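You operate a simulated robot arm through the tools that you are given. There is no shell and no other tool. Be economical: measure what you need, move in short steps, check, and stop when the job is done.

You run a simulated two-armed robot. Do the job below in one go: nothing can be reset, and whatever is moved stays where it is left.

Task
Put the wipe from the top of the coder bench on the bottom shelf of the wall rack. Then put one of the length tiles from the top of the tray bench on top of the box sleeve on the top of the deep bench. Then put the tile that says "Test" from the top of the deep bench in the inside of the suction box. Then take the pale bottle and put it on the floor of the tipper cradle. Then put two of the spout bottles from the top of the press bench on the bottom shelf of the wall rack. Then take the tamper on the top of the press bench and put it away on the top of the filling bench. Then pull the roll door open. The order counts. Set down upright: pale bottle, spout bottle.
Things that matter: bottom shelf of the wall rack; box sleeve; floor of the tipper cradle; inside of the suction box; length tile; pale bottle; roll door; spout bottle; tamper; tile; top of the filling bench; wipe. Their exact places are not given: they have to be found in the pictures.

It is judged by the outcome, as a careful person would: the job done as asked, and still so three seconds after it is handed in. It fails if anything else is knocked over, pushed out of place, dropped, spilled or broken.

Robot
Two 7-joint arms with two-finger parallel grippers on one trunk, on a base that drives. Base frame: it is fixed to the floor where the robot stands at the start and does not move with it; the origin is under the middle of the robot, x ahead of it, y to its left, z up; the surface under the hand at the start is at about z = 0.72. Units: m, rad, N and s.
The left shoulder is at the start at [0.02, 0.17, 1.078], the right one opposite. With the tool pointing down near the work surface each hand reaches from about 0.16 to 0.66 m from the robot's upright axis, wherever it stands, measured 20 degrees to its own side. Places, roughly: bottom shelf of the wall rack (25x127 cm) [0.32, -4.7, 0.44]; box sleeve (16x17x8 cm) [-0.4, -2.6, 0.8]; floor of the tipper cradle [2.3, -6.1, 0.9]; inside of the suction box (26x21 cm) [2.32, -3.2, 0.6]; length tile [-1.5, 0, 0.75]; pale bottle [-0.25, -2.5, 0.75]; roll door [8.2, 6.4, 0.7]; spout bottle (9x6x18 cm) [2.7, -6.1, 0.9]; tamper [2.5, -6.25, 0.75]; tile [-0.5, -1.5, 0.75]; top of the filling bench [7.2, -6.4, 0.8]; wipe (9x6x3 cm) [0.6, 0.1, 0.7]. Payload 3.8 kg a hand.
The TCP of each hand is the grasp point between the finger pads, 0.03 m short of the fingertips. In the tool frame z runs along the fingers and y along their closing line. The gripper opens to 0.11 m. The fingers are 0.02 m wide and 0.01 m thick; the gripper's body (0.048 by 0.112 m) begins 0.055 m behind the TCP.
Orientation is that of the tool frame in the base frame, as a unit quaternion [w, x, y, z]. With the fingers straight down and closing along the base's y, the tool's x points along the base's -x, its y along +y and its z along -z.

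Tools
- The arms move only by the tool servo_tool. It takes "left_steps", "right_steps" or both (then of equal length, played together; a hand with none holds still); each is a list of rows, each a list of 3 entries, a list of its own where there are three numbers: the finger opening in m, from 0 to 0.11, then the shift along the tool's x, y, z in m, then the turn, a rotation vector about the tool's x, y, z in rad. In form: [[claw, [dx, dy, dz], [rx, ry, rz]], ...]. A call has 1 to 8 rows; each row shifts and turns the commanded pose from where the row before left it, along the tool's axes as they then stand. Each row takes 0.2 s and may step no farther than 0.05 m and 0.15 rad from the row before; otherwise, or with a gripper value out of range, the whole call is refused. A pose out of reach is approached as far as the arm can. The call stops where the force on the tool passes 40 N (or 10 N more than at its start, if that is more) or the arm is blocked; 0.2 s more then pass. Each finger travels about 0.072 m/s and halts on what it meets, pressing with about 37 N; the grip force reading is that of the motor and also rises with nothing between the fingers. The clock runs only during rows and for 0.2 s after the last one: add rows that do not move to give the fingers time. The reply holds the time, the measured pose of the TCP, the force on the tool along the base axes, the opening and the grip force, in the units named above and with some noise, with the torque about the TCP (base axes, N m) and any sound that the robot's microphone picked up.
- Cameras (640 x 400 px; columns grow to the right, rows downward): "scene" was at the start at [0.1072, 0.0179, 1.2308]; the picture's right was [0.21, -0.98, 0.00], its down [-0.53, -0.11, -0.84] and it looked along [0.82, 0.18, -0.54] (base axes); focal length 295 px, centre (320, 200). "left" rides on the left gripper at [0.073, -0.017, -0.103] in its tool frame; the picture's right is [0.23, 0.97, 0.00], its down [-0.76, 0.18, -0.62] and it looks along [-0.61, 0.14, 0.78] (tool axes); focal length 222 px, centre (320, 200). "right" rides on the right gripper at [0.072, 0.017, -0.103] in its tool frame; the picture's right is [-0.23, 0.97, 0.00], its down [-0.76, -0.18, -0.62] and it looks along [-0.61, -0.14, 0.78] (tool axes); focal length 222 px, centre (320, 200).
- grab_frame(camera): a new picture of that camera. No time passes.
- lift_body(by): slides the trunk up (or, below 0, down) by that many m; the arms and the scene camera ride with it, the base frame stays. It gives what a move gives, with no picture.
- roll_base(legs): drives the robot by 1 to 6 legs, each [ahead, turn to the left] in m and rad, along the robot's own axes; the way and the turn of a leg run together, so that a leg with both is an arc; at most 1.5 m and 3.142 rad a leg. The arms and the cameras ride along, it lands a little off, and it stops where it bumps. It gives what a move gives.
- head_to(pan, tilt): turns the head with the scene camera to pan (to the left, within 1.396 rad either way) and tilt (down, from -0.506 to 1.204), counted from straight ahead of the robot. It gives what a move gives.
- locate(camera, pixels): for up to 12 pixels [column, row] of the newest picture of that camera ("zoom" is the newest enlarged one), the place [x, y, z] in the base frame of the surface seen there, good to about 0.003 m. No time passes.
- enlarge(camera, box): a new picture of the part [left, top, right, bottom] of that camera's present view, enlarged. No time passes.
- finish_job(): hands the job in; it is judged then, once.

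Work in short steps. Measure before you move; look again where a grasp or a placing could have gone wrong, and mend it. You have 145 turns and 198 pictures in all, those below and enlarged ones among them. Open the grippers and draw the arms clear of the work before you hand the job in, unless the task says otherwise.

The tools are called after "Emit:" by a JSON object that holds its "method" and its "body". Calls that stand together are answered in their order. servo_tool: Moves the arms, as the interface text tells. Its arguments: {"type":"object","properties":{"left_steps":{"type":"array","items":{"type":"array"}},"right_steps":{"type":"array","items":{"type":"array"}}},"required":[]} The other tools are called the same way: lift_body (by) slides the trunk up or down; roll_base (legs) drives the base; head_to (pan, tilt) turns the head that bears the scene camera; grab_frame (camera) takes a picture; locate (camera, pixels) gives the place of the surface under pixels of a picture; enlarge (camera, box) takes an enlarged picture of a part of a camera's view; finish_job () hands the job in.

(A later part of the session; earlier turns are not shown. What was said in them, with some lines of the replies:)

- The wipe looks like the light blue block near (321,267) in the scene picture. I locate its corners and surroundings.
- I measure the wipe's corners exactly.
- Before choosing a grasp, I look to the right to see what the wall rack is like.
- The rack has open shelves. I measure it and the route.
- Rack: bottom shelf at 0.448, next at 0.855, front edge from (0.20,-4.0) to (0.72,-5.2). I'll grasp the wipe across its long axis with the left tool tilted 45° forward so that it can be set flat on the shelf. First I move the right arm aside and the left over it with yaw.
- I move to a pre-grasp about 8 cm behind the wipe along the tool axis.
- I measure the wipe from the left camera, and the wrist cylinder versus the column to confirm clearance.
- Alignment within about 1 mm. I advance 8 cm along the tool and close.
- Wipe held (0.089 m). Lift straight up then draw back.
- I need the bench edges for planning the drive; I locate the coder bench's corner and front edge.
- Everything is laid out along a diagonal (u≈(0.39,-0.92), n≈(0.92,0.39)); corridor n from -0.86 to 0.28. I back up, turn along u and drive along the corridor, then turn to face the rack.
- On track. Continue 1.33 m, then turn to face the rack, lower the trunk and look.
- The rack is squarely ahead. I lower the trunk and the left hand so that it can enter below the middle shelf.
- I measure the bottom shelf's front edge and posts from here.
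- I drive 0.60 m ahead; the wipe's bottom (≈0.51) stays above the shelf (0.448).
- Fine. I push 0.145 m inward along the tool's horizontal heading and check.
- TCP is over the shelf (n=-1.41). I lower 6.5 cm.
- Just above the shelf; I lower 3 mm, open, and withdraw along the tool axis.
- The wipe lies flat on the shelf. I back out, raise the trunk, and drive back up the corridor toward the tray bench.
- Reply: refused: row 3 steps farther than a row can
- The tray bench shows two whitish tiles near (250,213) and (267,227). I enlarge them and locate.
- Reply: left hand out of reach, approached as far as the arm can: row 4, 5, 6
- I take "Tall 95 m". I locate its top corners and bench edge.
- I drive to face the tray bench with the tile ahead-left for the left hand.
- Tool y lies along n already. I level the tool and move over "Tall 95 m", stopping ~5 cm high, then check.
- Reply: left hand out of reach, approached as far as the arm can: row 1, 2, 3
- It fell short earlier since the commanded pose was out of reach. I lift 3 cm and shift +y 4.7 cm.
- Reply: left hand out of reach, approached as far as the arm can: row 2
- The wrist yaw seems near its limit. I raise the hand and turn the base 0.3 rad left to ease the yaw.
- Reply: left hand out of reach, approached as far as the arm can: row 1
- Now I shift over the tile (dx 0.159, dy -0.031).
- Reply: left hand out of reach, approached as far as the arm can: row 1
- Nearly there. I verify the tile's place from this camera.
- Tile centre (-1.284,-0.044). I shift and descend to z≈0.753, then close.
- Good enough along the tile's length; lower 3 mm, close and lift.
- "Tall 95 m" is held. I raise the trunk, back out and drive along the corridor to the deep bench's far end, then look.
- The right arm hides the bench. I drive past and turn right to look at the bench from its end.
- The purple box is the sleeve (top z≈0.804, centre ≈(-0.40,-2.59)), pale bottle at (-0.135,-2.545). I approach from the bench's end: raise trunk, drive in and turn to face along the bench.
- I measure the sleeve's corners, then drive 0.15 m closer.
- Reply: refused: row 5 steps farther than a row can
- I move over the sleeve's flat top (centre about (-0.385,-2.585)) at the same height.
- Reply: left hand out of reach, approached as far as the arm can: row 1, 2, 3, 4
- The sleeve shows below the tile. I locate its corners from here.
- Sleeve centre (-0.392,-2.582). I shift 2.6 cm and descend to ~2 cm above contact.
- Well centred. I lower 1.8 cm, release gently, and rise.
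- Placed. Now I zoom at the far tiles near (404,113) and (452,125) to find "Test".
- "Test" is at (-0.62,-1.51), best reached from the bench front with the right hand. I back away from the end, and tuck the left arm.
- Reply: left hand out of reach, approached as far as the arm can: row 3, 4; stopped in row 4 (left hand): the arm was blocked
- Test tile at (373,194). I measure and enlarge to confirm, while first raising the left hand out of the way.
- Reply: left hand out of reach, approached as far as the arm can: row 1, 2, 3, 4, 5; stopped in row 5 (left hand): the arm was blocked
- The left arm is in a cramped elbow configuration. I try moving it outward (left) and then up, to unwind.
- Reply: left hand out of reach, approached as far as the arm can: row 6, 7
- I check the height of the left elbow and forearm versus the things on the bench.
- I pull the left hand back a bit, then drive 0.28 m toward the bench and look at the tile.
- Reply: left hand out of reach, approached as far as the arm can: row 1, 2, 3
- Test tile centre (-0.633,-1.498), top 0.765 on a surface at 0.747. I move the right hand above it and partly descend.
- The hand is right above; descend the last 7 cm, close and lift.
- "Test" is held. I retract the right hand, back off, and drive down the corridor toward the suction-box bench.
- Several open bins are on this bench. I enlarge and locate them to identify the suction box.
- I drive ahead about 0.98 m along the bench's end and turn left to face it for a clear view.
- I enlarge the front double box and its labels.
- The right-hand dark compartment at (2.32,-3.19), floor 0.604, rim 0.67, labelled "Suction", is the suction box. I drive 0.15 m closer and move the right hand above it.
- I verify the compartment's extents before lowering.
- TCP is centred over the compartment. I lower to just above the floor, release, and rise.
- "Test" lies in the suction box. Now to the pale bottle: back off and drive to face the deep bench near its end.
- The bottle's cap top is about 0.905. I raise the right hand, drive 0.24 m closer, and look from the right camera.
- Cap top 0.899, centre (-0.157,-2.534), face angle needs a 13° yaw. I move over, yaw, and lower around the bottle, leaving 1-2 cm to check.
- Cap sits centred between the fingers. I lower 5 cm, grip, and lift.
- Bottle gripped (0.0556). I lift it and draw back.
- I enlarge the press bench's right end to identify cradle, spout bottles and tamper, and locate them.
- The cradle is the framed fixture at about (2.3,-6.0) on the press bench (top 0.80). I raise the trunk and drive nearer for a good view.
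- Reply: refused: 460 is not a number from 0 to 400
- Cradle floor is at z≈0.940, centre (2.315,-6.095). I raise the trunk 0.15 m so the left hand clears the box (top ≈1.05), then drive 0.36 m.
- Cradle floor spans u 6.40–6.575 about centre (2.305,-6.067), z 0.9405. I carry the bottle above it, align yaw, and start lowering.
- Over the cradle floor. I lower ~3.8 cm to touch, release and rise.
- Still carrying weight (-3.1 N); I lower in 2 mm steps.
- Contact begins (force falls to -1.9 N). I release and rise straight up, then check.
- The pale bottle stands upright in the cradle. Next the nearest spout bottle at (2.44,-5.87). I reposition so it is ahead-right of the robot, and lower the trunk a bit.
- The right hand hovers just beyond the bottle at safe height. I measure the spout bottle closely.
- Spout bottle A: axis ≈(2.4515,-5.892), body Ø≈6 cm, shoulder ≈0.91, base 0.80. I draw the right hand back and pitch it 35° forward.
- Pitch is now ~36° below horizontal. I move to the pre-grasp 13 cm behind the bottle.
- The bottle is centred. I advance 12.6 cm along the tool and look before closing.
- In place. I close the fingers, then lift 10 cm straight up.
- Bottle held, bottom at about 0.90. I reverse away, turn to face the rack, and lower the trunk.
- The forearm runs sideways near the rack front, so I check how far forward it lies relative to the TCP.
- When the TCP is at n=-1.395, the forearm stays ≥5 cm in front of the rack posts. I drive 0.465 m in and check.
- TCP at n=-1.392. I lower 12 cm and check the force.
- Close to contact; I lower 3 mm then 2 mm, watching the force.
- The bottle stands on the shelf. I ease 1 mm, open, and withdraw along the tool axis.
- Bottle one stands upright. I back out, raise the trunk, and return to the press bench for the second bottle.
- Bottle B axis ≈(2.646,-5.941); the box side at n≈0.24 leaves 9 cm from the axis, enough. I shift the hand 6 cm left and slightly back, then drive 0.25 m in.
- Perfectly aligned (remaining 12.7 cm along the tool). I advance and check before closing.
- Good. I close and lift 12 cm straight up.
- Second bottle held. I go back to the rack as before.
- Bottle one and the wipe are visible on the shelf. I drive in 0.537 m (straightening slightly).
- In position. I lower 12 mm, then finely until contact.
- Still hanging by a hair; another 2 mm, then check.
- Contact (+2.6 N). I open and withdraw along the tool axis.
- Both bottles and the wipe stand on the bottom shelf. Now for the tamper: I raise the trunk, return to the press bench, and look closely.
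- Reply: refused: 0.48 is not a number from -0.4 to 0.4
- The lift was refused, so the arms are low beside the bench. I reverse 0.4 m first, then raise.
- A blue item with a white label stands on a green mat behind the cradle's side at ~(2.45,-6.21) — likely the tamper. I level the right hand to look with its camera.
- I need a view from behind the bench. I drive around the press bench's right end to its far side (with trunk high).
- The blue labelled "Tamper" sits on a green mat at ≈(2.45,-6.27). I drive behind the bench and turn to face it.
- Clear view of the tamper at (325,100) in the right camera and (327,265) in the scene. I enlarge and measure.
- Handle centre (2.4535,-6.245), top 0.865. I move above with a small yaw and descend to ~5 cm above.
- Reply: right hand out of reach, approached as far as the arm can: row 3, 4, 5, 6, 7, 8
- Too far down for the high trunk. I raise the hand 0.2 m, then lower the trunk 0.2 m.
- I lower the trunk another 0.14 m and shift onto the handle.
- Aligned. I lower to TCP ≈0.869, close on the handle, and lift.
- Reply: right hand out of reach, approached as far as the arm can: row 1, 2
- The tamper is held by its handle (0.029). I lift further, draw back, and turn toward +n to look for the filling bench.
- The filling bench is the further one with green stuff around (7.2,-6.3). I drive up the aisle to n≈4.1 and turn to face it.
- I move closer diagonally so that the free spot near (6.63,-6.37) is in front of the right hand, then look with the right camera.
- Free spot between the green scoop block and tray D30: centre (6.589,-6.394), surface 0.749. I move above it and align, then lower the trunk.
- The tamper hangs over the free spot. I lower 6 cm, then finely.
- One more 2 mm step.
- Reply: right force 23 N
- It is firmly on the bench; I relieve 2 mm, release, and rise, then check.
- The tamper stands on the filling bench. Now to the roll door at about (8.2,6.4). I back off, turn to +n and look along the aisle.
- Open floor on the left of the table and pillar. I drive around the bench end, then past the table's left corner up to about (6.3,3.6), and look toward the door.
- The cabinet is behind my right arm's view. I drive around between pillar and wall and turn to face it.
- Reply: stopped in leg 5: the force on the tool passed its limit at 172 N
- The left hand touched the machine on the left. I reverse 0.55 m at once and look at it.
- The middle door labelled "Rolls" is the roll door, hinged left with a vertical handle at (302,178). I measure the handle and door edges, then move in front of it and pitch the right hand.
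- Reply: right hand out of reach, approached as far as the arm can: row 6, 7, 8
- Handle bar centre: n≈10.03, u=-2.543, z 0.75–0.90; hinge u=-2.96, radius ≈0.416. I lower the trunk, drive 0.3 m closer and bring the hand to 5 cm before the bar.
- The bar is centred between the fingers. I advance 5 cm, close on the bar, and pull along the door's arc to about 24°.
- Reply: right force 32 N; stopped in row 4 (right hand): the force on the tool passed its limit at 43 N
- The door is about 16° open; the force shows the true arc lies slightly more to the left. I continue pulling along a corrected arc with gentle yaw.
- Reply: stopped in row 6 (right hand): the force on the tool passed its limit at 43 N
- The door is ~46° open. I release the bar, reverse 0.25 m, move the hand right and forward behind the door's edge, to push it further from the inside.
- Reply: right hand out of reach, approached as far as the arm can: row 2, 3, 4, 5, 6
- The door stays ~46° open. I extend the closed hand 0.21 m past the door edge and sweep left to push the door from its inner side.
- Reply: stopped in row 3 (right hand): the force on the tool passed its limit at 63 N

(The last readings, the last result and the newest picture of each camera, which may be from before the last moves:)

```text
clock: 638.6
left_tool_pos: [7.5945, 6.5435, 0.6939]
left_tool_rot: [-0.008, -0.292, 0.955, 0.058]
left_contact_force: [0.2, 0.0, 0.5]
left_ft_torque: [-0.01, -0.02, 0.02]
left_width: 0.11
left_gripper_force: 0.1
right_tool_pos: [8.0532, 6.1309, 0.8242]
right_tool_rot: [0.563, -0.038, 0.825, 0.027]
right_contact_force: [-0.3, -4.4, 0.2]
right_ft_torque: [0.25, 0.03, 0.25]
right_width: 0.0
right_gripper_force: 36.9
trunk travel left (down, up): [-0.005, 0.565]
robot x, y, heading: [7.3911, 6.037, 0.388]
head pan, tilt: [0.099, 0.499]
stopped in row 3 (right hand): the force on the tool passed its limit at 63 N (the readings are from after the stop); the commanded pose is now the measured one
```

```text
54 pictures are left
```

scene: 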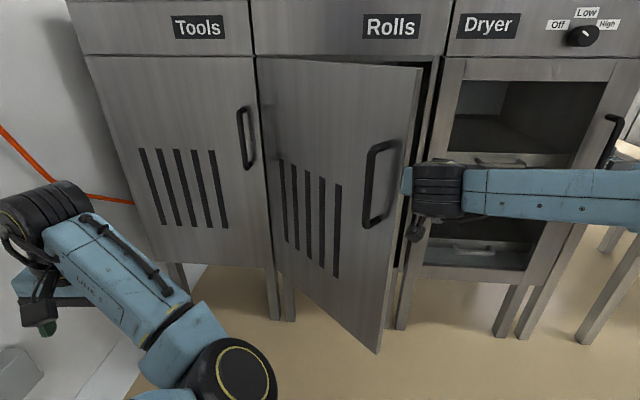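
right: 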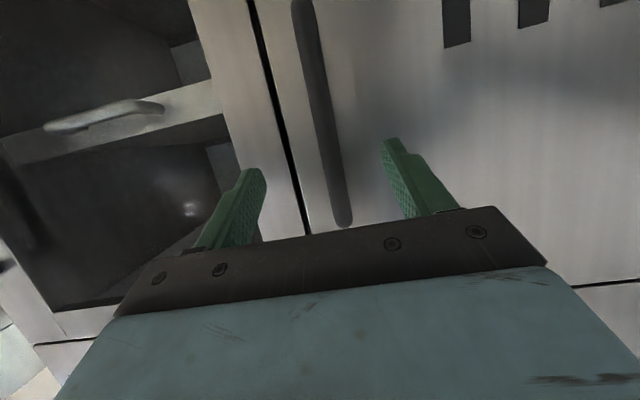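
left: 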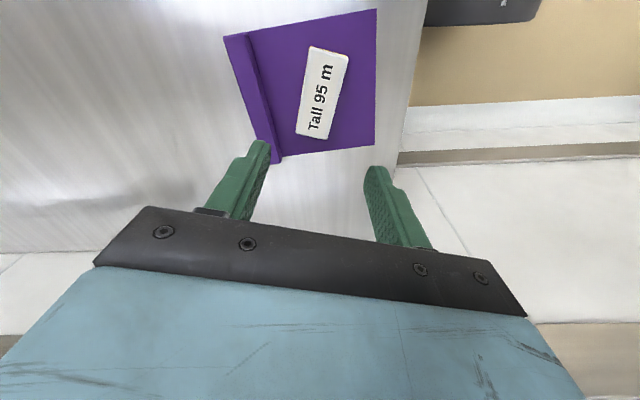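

Contact with the door edge was too brisk. I push slowly in small steps, left and slightly back along the arc.

Emit:
{"method": "servo_tool", "body": {"right_steps": [[0.0, [0.003, 0.012, -0.008], [0, 0, 0]], [0.0, [0.003, 0.012, -0.008], [0, 0, 0]], [0.0, [0.0035, 0.014, -0.009], [0, 0, 0]], [0.0, [0.0035, 0.014, -0.009], [0, 0, 0]], [0.0, [0.0035, 0.016, -0.009], [0, 0, 0]], [0.0, [0.0035, 0.016, -0.009], [0, 0, 0]], [0.0, [0.0035, 0.018, -0.008], [0, 0, 0]], [0.0, [0.0035, 0.018, -0.008], [0, 0, 0]]]}}

Emit:
{"method": "grab_frame", "body": {"camera": "scene"}}

```text
clock: 639.1
left_tool_pos: [7.5945, 6.542, 0.6929]
left_tool_rot: [-0.009, -0.29, 0.955, 0.06]
left_contact_force: [0.6, -0.3, -0.1]
left_ft_torque: [-0.06, -0.06, -0.03]
left_width: 0.11
left_gripper_force: 0.1
right_tool_pos: [8.0477, 6.1325, 0.8233]
right_tool_rot: [0.564, -0.028, 0.825, 0.019]
right_contact_force: [-3.7, -17.7, 3.2]
right_ft_torque: [0.92, -0.01, 1.0]
right_width: 0.0
right_gripper_force: 37.0
trunk travel left (down, up): [-0.005, 0.565]
robot x, y, heading: [7.3886, 6.039, 0.379]
head pan, tilt: [0.099, 0.499]
stopped in row 2 (right hand): the force on the tool passed its limit at 50 N (the readings are from after the stop); the commanded pose is now the measured one
```

```text
53 pictures are left
```

scene: 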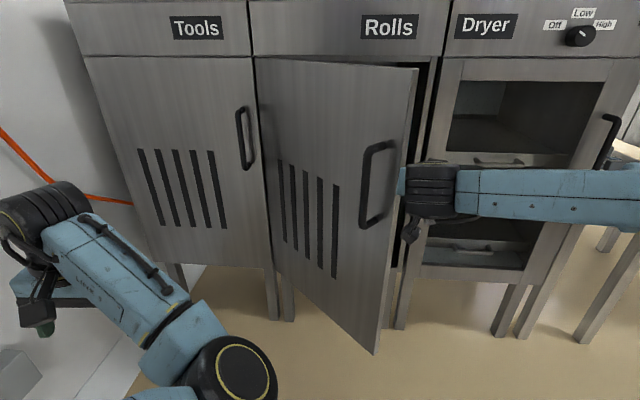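

Pushing the edge end-on doesn't help. I move the hand right and deeper inside, and yaw it left so that the fingers can hook behind the door.

Emit:
{"method": "servo_tool", "body": {"right_steps": [[0.0, [-0.0046, -0.038, 0.012], [0, 0, 0]], [0.0, [-0.0046, -0.038, 0.012], [0, 0, 0]], [0.0, [-0.0113, 0.0107, 0.0295], [0, 0, 0]], [0.0, [-0.0113, 0.0107, 0.0295], [0, 0, 0]], [0.0, [-0.0113, 0.0107, 0.0295], [0, 0, 0]]]}}

Emit:
{"method": "servo_tool", "body": {"right_steps": [[0.0, [0, 0, 0], [-0.138, 0, -0.053]], [0.0, [0, 0, 0], [-0.138, 0, -0.053]], [0.0, [0, 0, 0], [-0.138, 0, -0.053]], [0.0, [0, 0, 0], [-0.138, 0, -0.053]], [0.0, [0, 0, 0], [-0.138, 0, -0.053]], [0.0, [0, 0, 0], [-0.138, 0, -0.053]], [0.0, [0, 0, 0], [-0.138, 0, -0.053]], [0.0, [0, 0, 0], [-0.138, 0, -0.053]]]}}

Emit:
{"method": "grab_frame", "body": {"camera": "scene"}}

Emit:
{"method": "grab_frame", "body": {"camera": "right"}}

```text
clock: 640.3
left_tool_pos: [7.5964, 6.5447, 0.6912]
left_tool_rot: [-0.009, -0.291, 0.955, 0.06]
left_contact_force: [-0.1, -0.3, 0.6]
left_ft_torque: [0.02, 0.04, 0.01]
left_width: 0.1099
left_gripper_force: 0.0
right_tool_pos: [8.1699, 6.1027, 0.8227]
right_tool_rot: [0.563, -0.034, 0.826, 0.023]
right_contact_force: [0.4, -1.0, -0.3]
right_ft_torque: [-0.04, 0.02, 0.04]
right_width: 0.0002
right_gripper_force: 36.8
trunk travel left (down, up): [-0.005, 0.565]
robot x, y, heading: [7.3913, 6.0376, 0.386]
head pan, tilt: [0.099, 0.499]
```

```text
clock: 642.1
left_tool_pos: [7.5957, 6.5427, 0.6927]
left_tool_rot: [-0.009, -0.291, 0.955, 0.06]
left_contact_force: [-1.0, 0.1, -0.1]
left_ft_torque: [0.0, -0.01, 0.02]
left_width: 0.1103
left_gripper_force: 0.1
right_tool_pos: [8.1632, 6.103, 0.8214]
right_tool_rot: [0.453, -0.486, 0.668, 0.335]
right_contact_force: [-0.2, 0.5, 1.1]
right_ft_torque: [-0.01, -0.01, 0.0]
right_width: 0.0
right_gripper_force: 37.1
right hand out of reach, approached as far as the arm can: row 5, 6, 8
trunk travel left (down, up): [-0.005, 0.565]
robot x, y, heading: [7.3902, 6.0376, 0.388]
head pan, tilt: [0.099, 0.499]
```

```text
52 pictures are left
```

scene: 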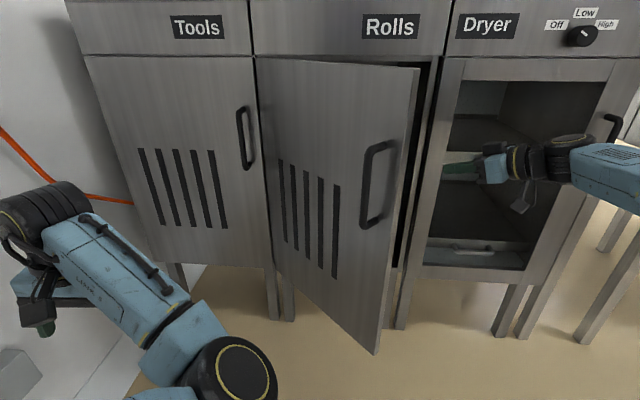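

```text
51 pictures are left
```

right: 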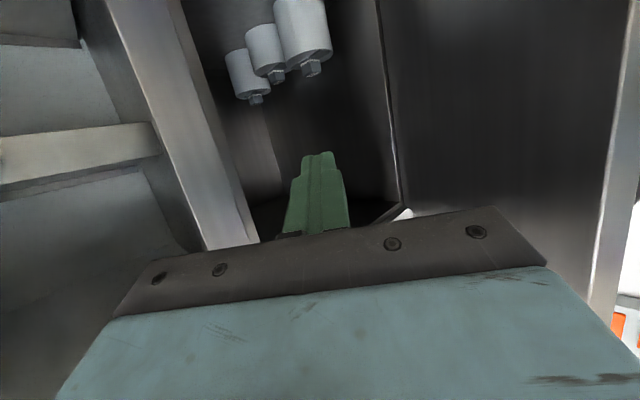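

The hand now points along the door's inner side into the compartment. I advance 12 cm along it and push with the hand's left side toward opening, gently.

Emit:
{"method": "servo_tool", "body": {"right_steps": [[0.0, [-0.0146, 0, 0.0372], [0, 0, 0]], [0.0, [-0.0146, 0, 0.0372], [0, 0, 0]], [0.0, [-0.0146, 0, 0.0372], [0, 0, 0]], [0.0, [0, 0.028, 0], [0, 0, 0]], [0.0, [0, 0.028, 0], [0, 0, 0]], [0.0, [0, 0.028, 0], [0, 0, 0]], [0.0, [0, 0.02, 0], [0, 0, 0]], [0.0, [0, 0.02, 0], [0, 0, 0]]]}}

Emit:
{"method": "servo_tool", "body": {"right_steps": [[0.0, [0, 0.016, 0], [0, 0, 0]], [0.0, [0, 0.016, 0], [0, 0, 0]], [0.0, [-0.001, 0.016, 0.002], [0, 0, 0]], [0.0, [-0.001, 0.016, 0.003], [0, 0, 0]], [0.0, [-0.002, 0.016, 0.004], [0, 0, 0]], [0.0, [-0.002, 0.016, 0.005], [0, 0, 0]], [0.0, [-0.002, 0.016, 0.006], [0, 0, 0]], [0.0, [-0.003, 0.016, 0.007], [0, 0, 0]]]}}

Emit:
{"method": "grab_frame", "body": {"camera": "scene"}}

```text
clock: 643.9
left_tool_pos: [7.5962, 6.545, 0.6937]
left_tool_rot: [-0.01, -0.29, 0.955, 0.061]
left_contact_force: [-0.2, 0.6, 0.0]
left_ft_torque: [0.01, 0.01, 0.03]
left_width: 0.11
left_gripper_force: 0.0
right_tool_pos: [8.0344, 6.2014, 0.8281]
right_tool_rot: [0.455, -0.485, 0.668, 0.335]
right_contact_force: [-0.5, -0.3, -0.9]
right_ft_torque: [-0.01, -0.01, 0.02]
right_width: 0.0
right_gripper_force: 36.8
right hand out of reach, approached as far as the arm can: row 1, 2, 3
trunk travel left (down, up): [-0.005, 0.565]
robot x, y, heading: [7.3878, 6.0385, 0.388]
head pan, tilt: [0.099, 0.499]
```

```text
clock: 645.7
left_tool_pos: [7.5949, 6.5438, 0.693]
left_tool_rot: [-0.01, -0.292, 0.955, 0.06]
left_contact_force: [-0.4, 0.4, 0.7]
left_ft_torque: [0.01, 0.0, 0.01]
left_width: 0.11
left_gripper_force: 0.1
right_tool_pos: [7.9204, 6.2694, 0.8296]
right_tool_rot: [0.454, -0.486, 0.667, 0.336]
right_contact_force: [-0.1, 1.0, 0.1]
right_ft_torque: [0.01, 0.01, 0.0]
right_width: 0.0
right_gripper_force: 36.8
trunk travel left (down, up): [-0.005, 0.565]
robot x, y, heading: [7.3923, 6.0377, 0.385]
head pan, tilt: [0.099, 0.499]
```

```text
50 pictures are left
```

scene: 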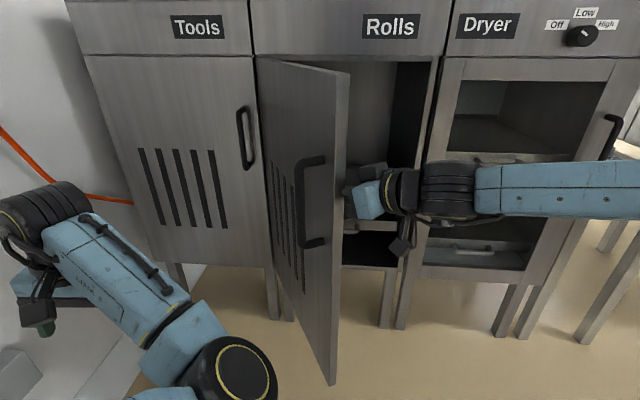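

The door swings well (≈65°). I continue pushing left along the arc.

Emit:
{"method": "servo_tool", "body": {"right_steps": [[0.0, [-0.0037, 0.015, 0.0093], [0, 0, 0]], [0.0, [-0.0037, 0.015, 0.0093], [0, 0, 0]], [0.0, [-0.0037, 0.015, 0.0093], [0, 0, 0]], [0.0, [-0.0037, 0.015, 0.0093], [0, 0, 0]], [0.0, [-0.0037, 0.015, 0.0093], [0, 0, 0]], [0.0, [-0.0037, 0.015, 0.0093], [0, 0, 0]], [0.0, [-0.0037, 0.014, 0.01], [0, 0, 0]], [0.0, [-0.0037, 0.014, 0.01], [0, 0, 0]]]}}

Emit:
{"method": "grab_frame", "body": {"camera": "scene"}}

```text
clock: 647.5
left_tool_pos: [7.5955, 6.5452, 0.6931]
left_tool_rot: [-0.01, -0.29, 0.955, 0.06]
left_contact_force: [-0.4, 0.0, -0.3]
left_ft_torque: [0.04, -0.03, 0.01]
left_width: 0.1101
left_gripper_force: 0.0
right_tool_pos: [7.8334, 6.3831, 0.829]
right_tool_rot: [0.454, -0.486, 0.667, 0.336]
right_contact_force: [0.5, 0.6, 0.2]
right_ft_torque: [0.02, 0.02, -0.02]
right_width: 0.0
right_gripper_force: 37.2
trunk travel left (down, up): [-0.005, 0.565]
robot x, y, heading: [7.3902, 6.0377, 0.389]
head pan, tilt: [0.099, 0.499]
```

```text
49 pictures are left
```

scene: 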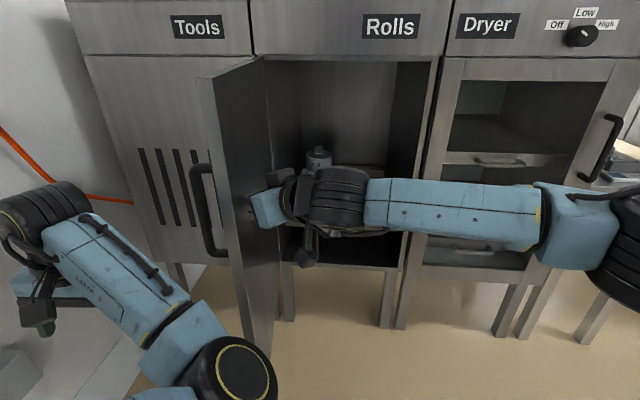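

The door stands open past 90°. I withdraw the hand to the right, open the gripper, and back the robot away.

Emit:
{"method": "servo_tool", "body": {"right_steps": [[0.0, [0.0112, -0.0258, -0.0285], [0, 0, 0]], [0.0, [0.0112, -0.0258, -0.0285], [0, 0, 0]], [0.0, [0.0112, -0.0258, -0.0285], [0, 0, 0]], [0.05, [0.0112, -0.0258, -0.0285], [0, 0, 0]], [0.08, [0.0112, -0.0258, -0.0285], [0, 0, 0]], [0.08, [0, 0, 0], [0, 0, 0]]]}}

Emit:
{"method": "roll_base", "body": {"legs": [[-0.4, 0]]}}

Emit:
{"method": "grab_frame", "body": {"camera": "scene"}}

```text
clock: 648.9
left_tool_pos: [7.5961, 6.5434, 0.6917]
left_tool_rot: [-0.009, -0.291, 0.955, 0.06]
left_contact_force: [-0.5, 0.3, 0.1]
left_ft_torque: [0.01, -0.01, -0.03]
left_width: 0.1098
left_gripper_force: 0.0
right_tool_pos: [7.9095, 6.1956, 0.8297]
right_tool_rot: [0.454, -0.486, 0.667, 0.336]
right_contact_force: [0.5, -0.1, 0.0]
right_ft_torque: [-0.01, -0.01, -0.02]
right_width: 0.08
right_gripper_force: 0.1
trunk travel left (down, up): [-0.005, 0.565]
robot x, y, heading: [7.3922, 6.042, 0.386]
head pan, tilt: [0.099, 0.499]
```

```text
clock: 651.4
left_tool_pos: [7.2258, 6.3917, 0.6924]
left_tool_rot: [-0.009, -0.289, 0.955, 0.06]
left_contact_force: [-0.1, -0.6, 0.2]
left_ft_torque: [0.03, -0.04, 0.01]
left_width: 0.1098
left_gripper_force: 0.0
right_tool_pos: [7.5383, 6.0436, 0.8298]
right_tool_rot: [0.455, -0.483, 0.669, 0.334]
right_contact_force: [0.7, 0.0, 0.0]
right_ft_torque: [-0.03, 0.02, -0.03]
right_width: 0.0798
right_gripper_force: 0.1
trunk travel left (down, up): [-0.005, 0.565]
robot x, y, heading: [7.0187, 5.8885, 0.381]
head pan, tilt: [0.099, 0.499]
```

```text
48 pictures are left
```

scene: 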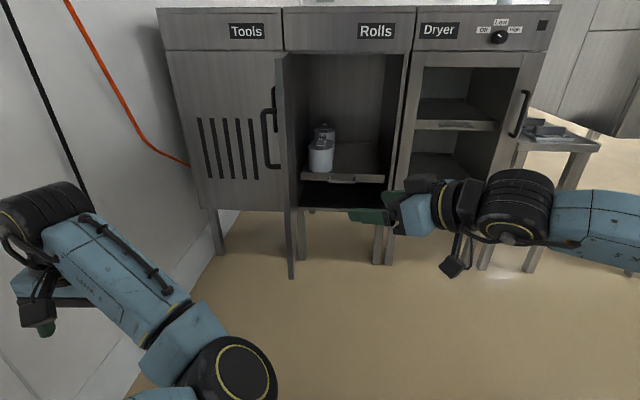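

The roll door stands wide open, the grippers are open and the arms are clear. I hand the job in.

Emit:
{"method": "finish_job", "body": {}}

```text
The job is handed in.
```

I did all seven steps in the order asked and handed the job in; no score came back.

- **Wipe:** it lies flat on the bottom shelf of the wall rack.
- **Length tile:** "Tall 95 m" from the tray bench is on top of the box sleeve.
- **"Test" tile:** it is on the floor of the suction box.
- **Pale bottle:** it stands upright on the floor of the tipper cradle.
- **Spout bottles:** two from the press bench stand upright on the bottom shelf of the wall rack.
- **Tamper:** the one from the press bench is on the filling bench, between the green scoop block and tray D30.
- **Roll door:** I took this to be the cabinet door labelled "Rolls". It stands open about 90°, and the robot has backed away with both grippers open.

**Bump near the roll door:** on the way there the left hand hit the dryer front hard, at 172 N, and I backed off at once. The dryer looked the same in the pictures afterwards.
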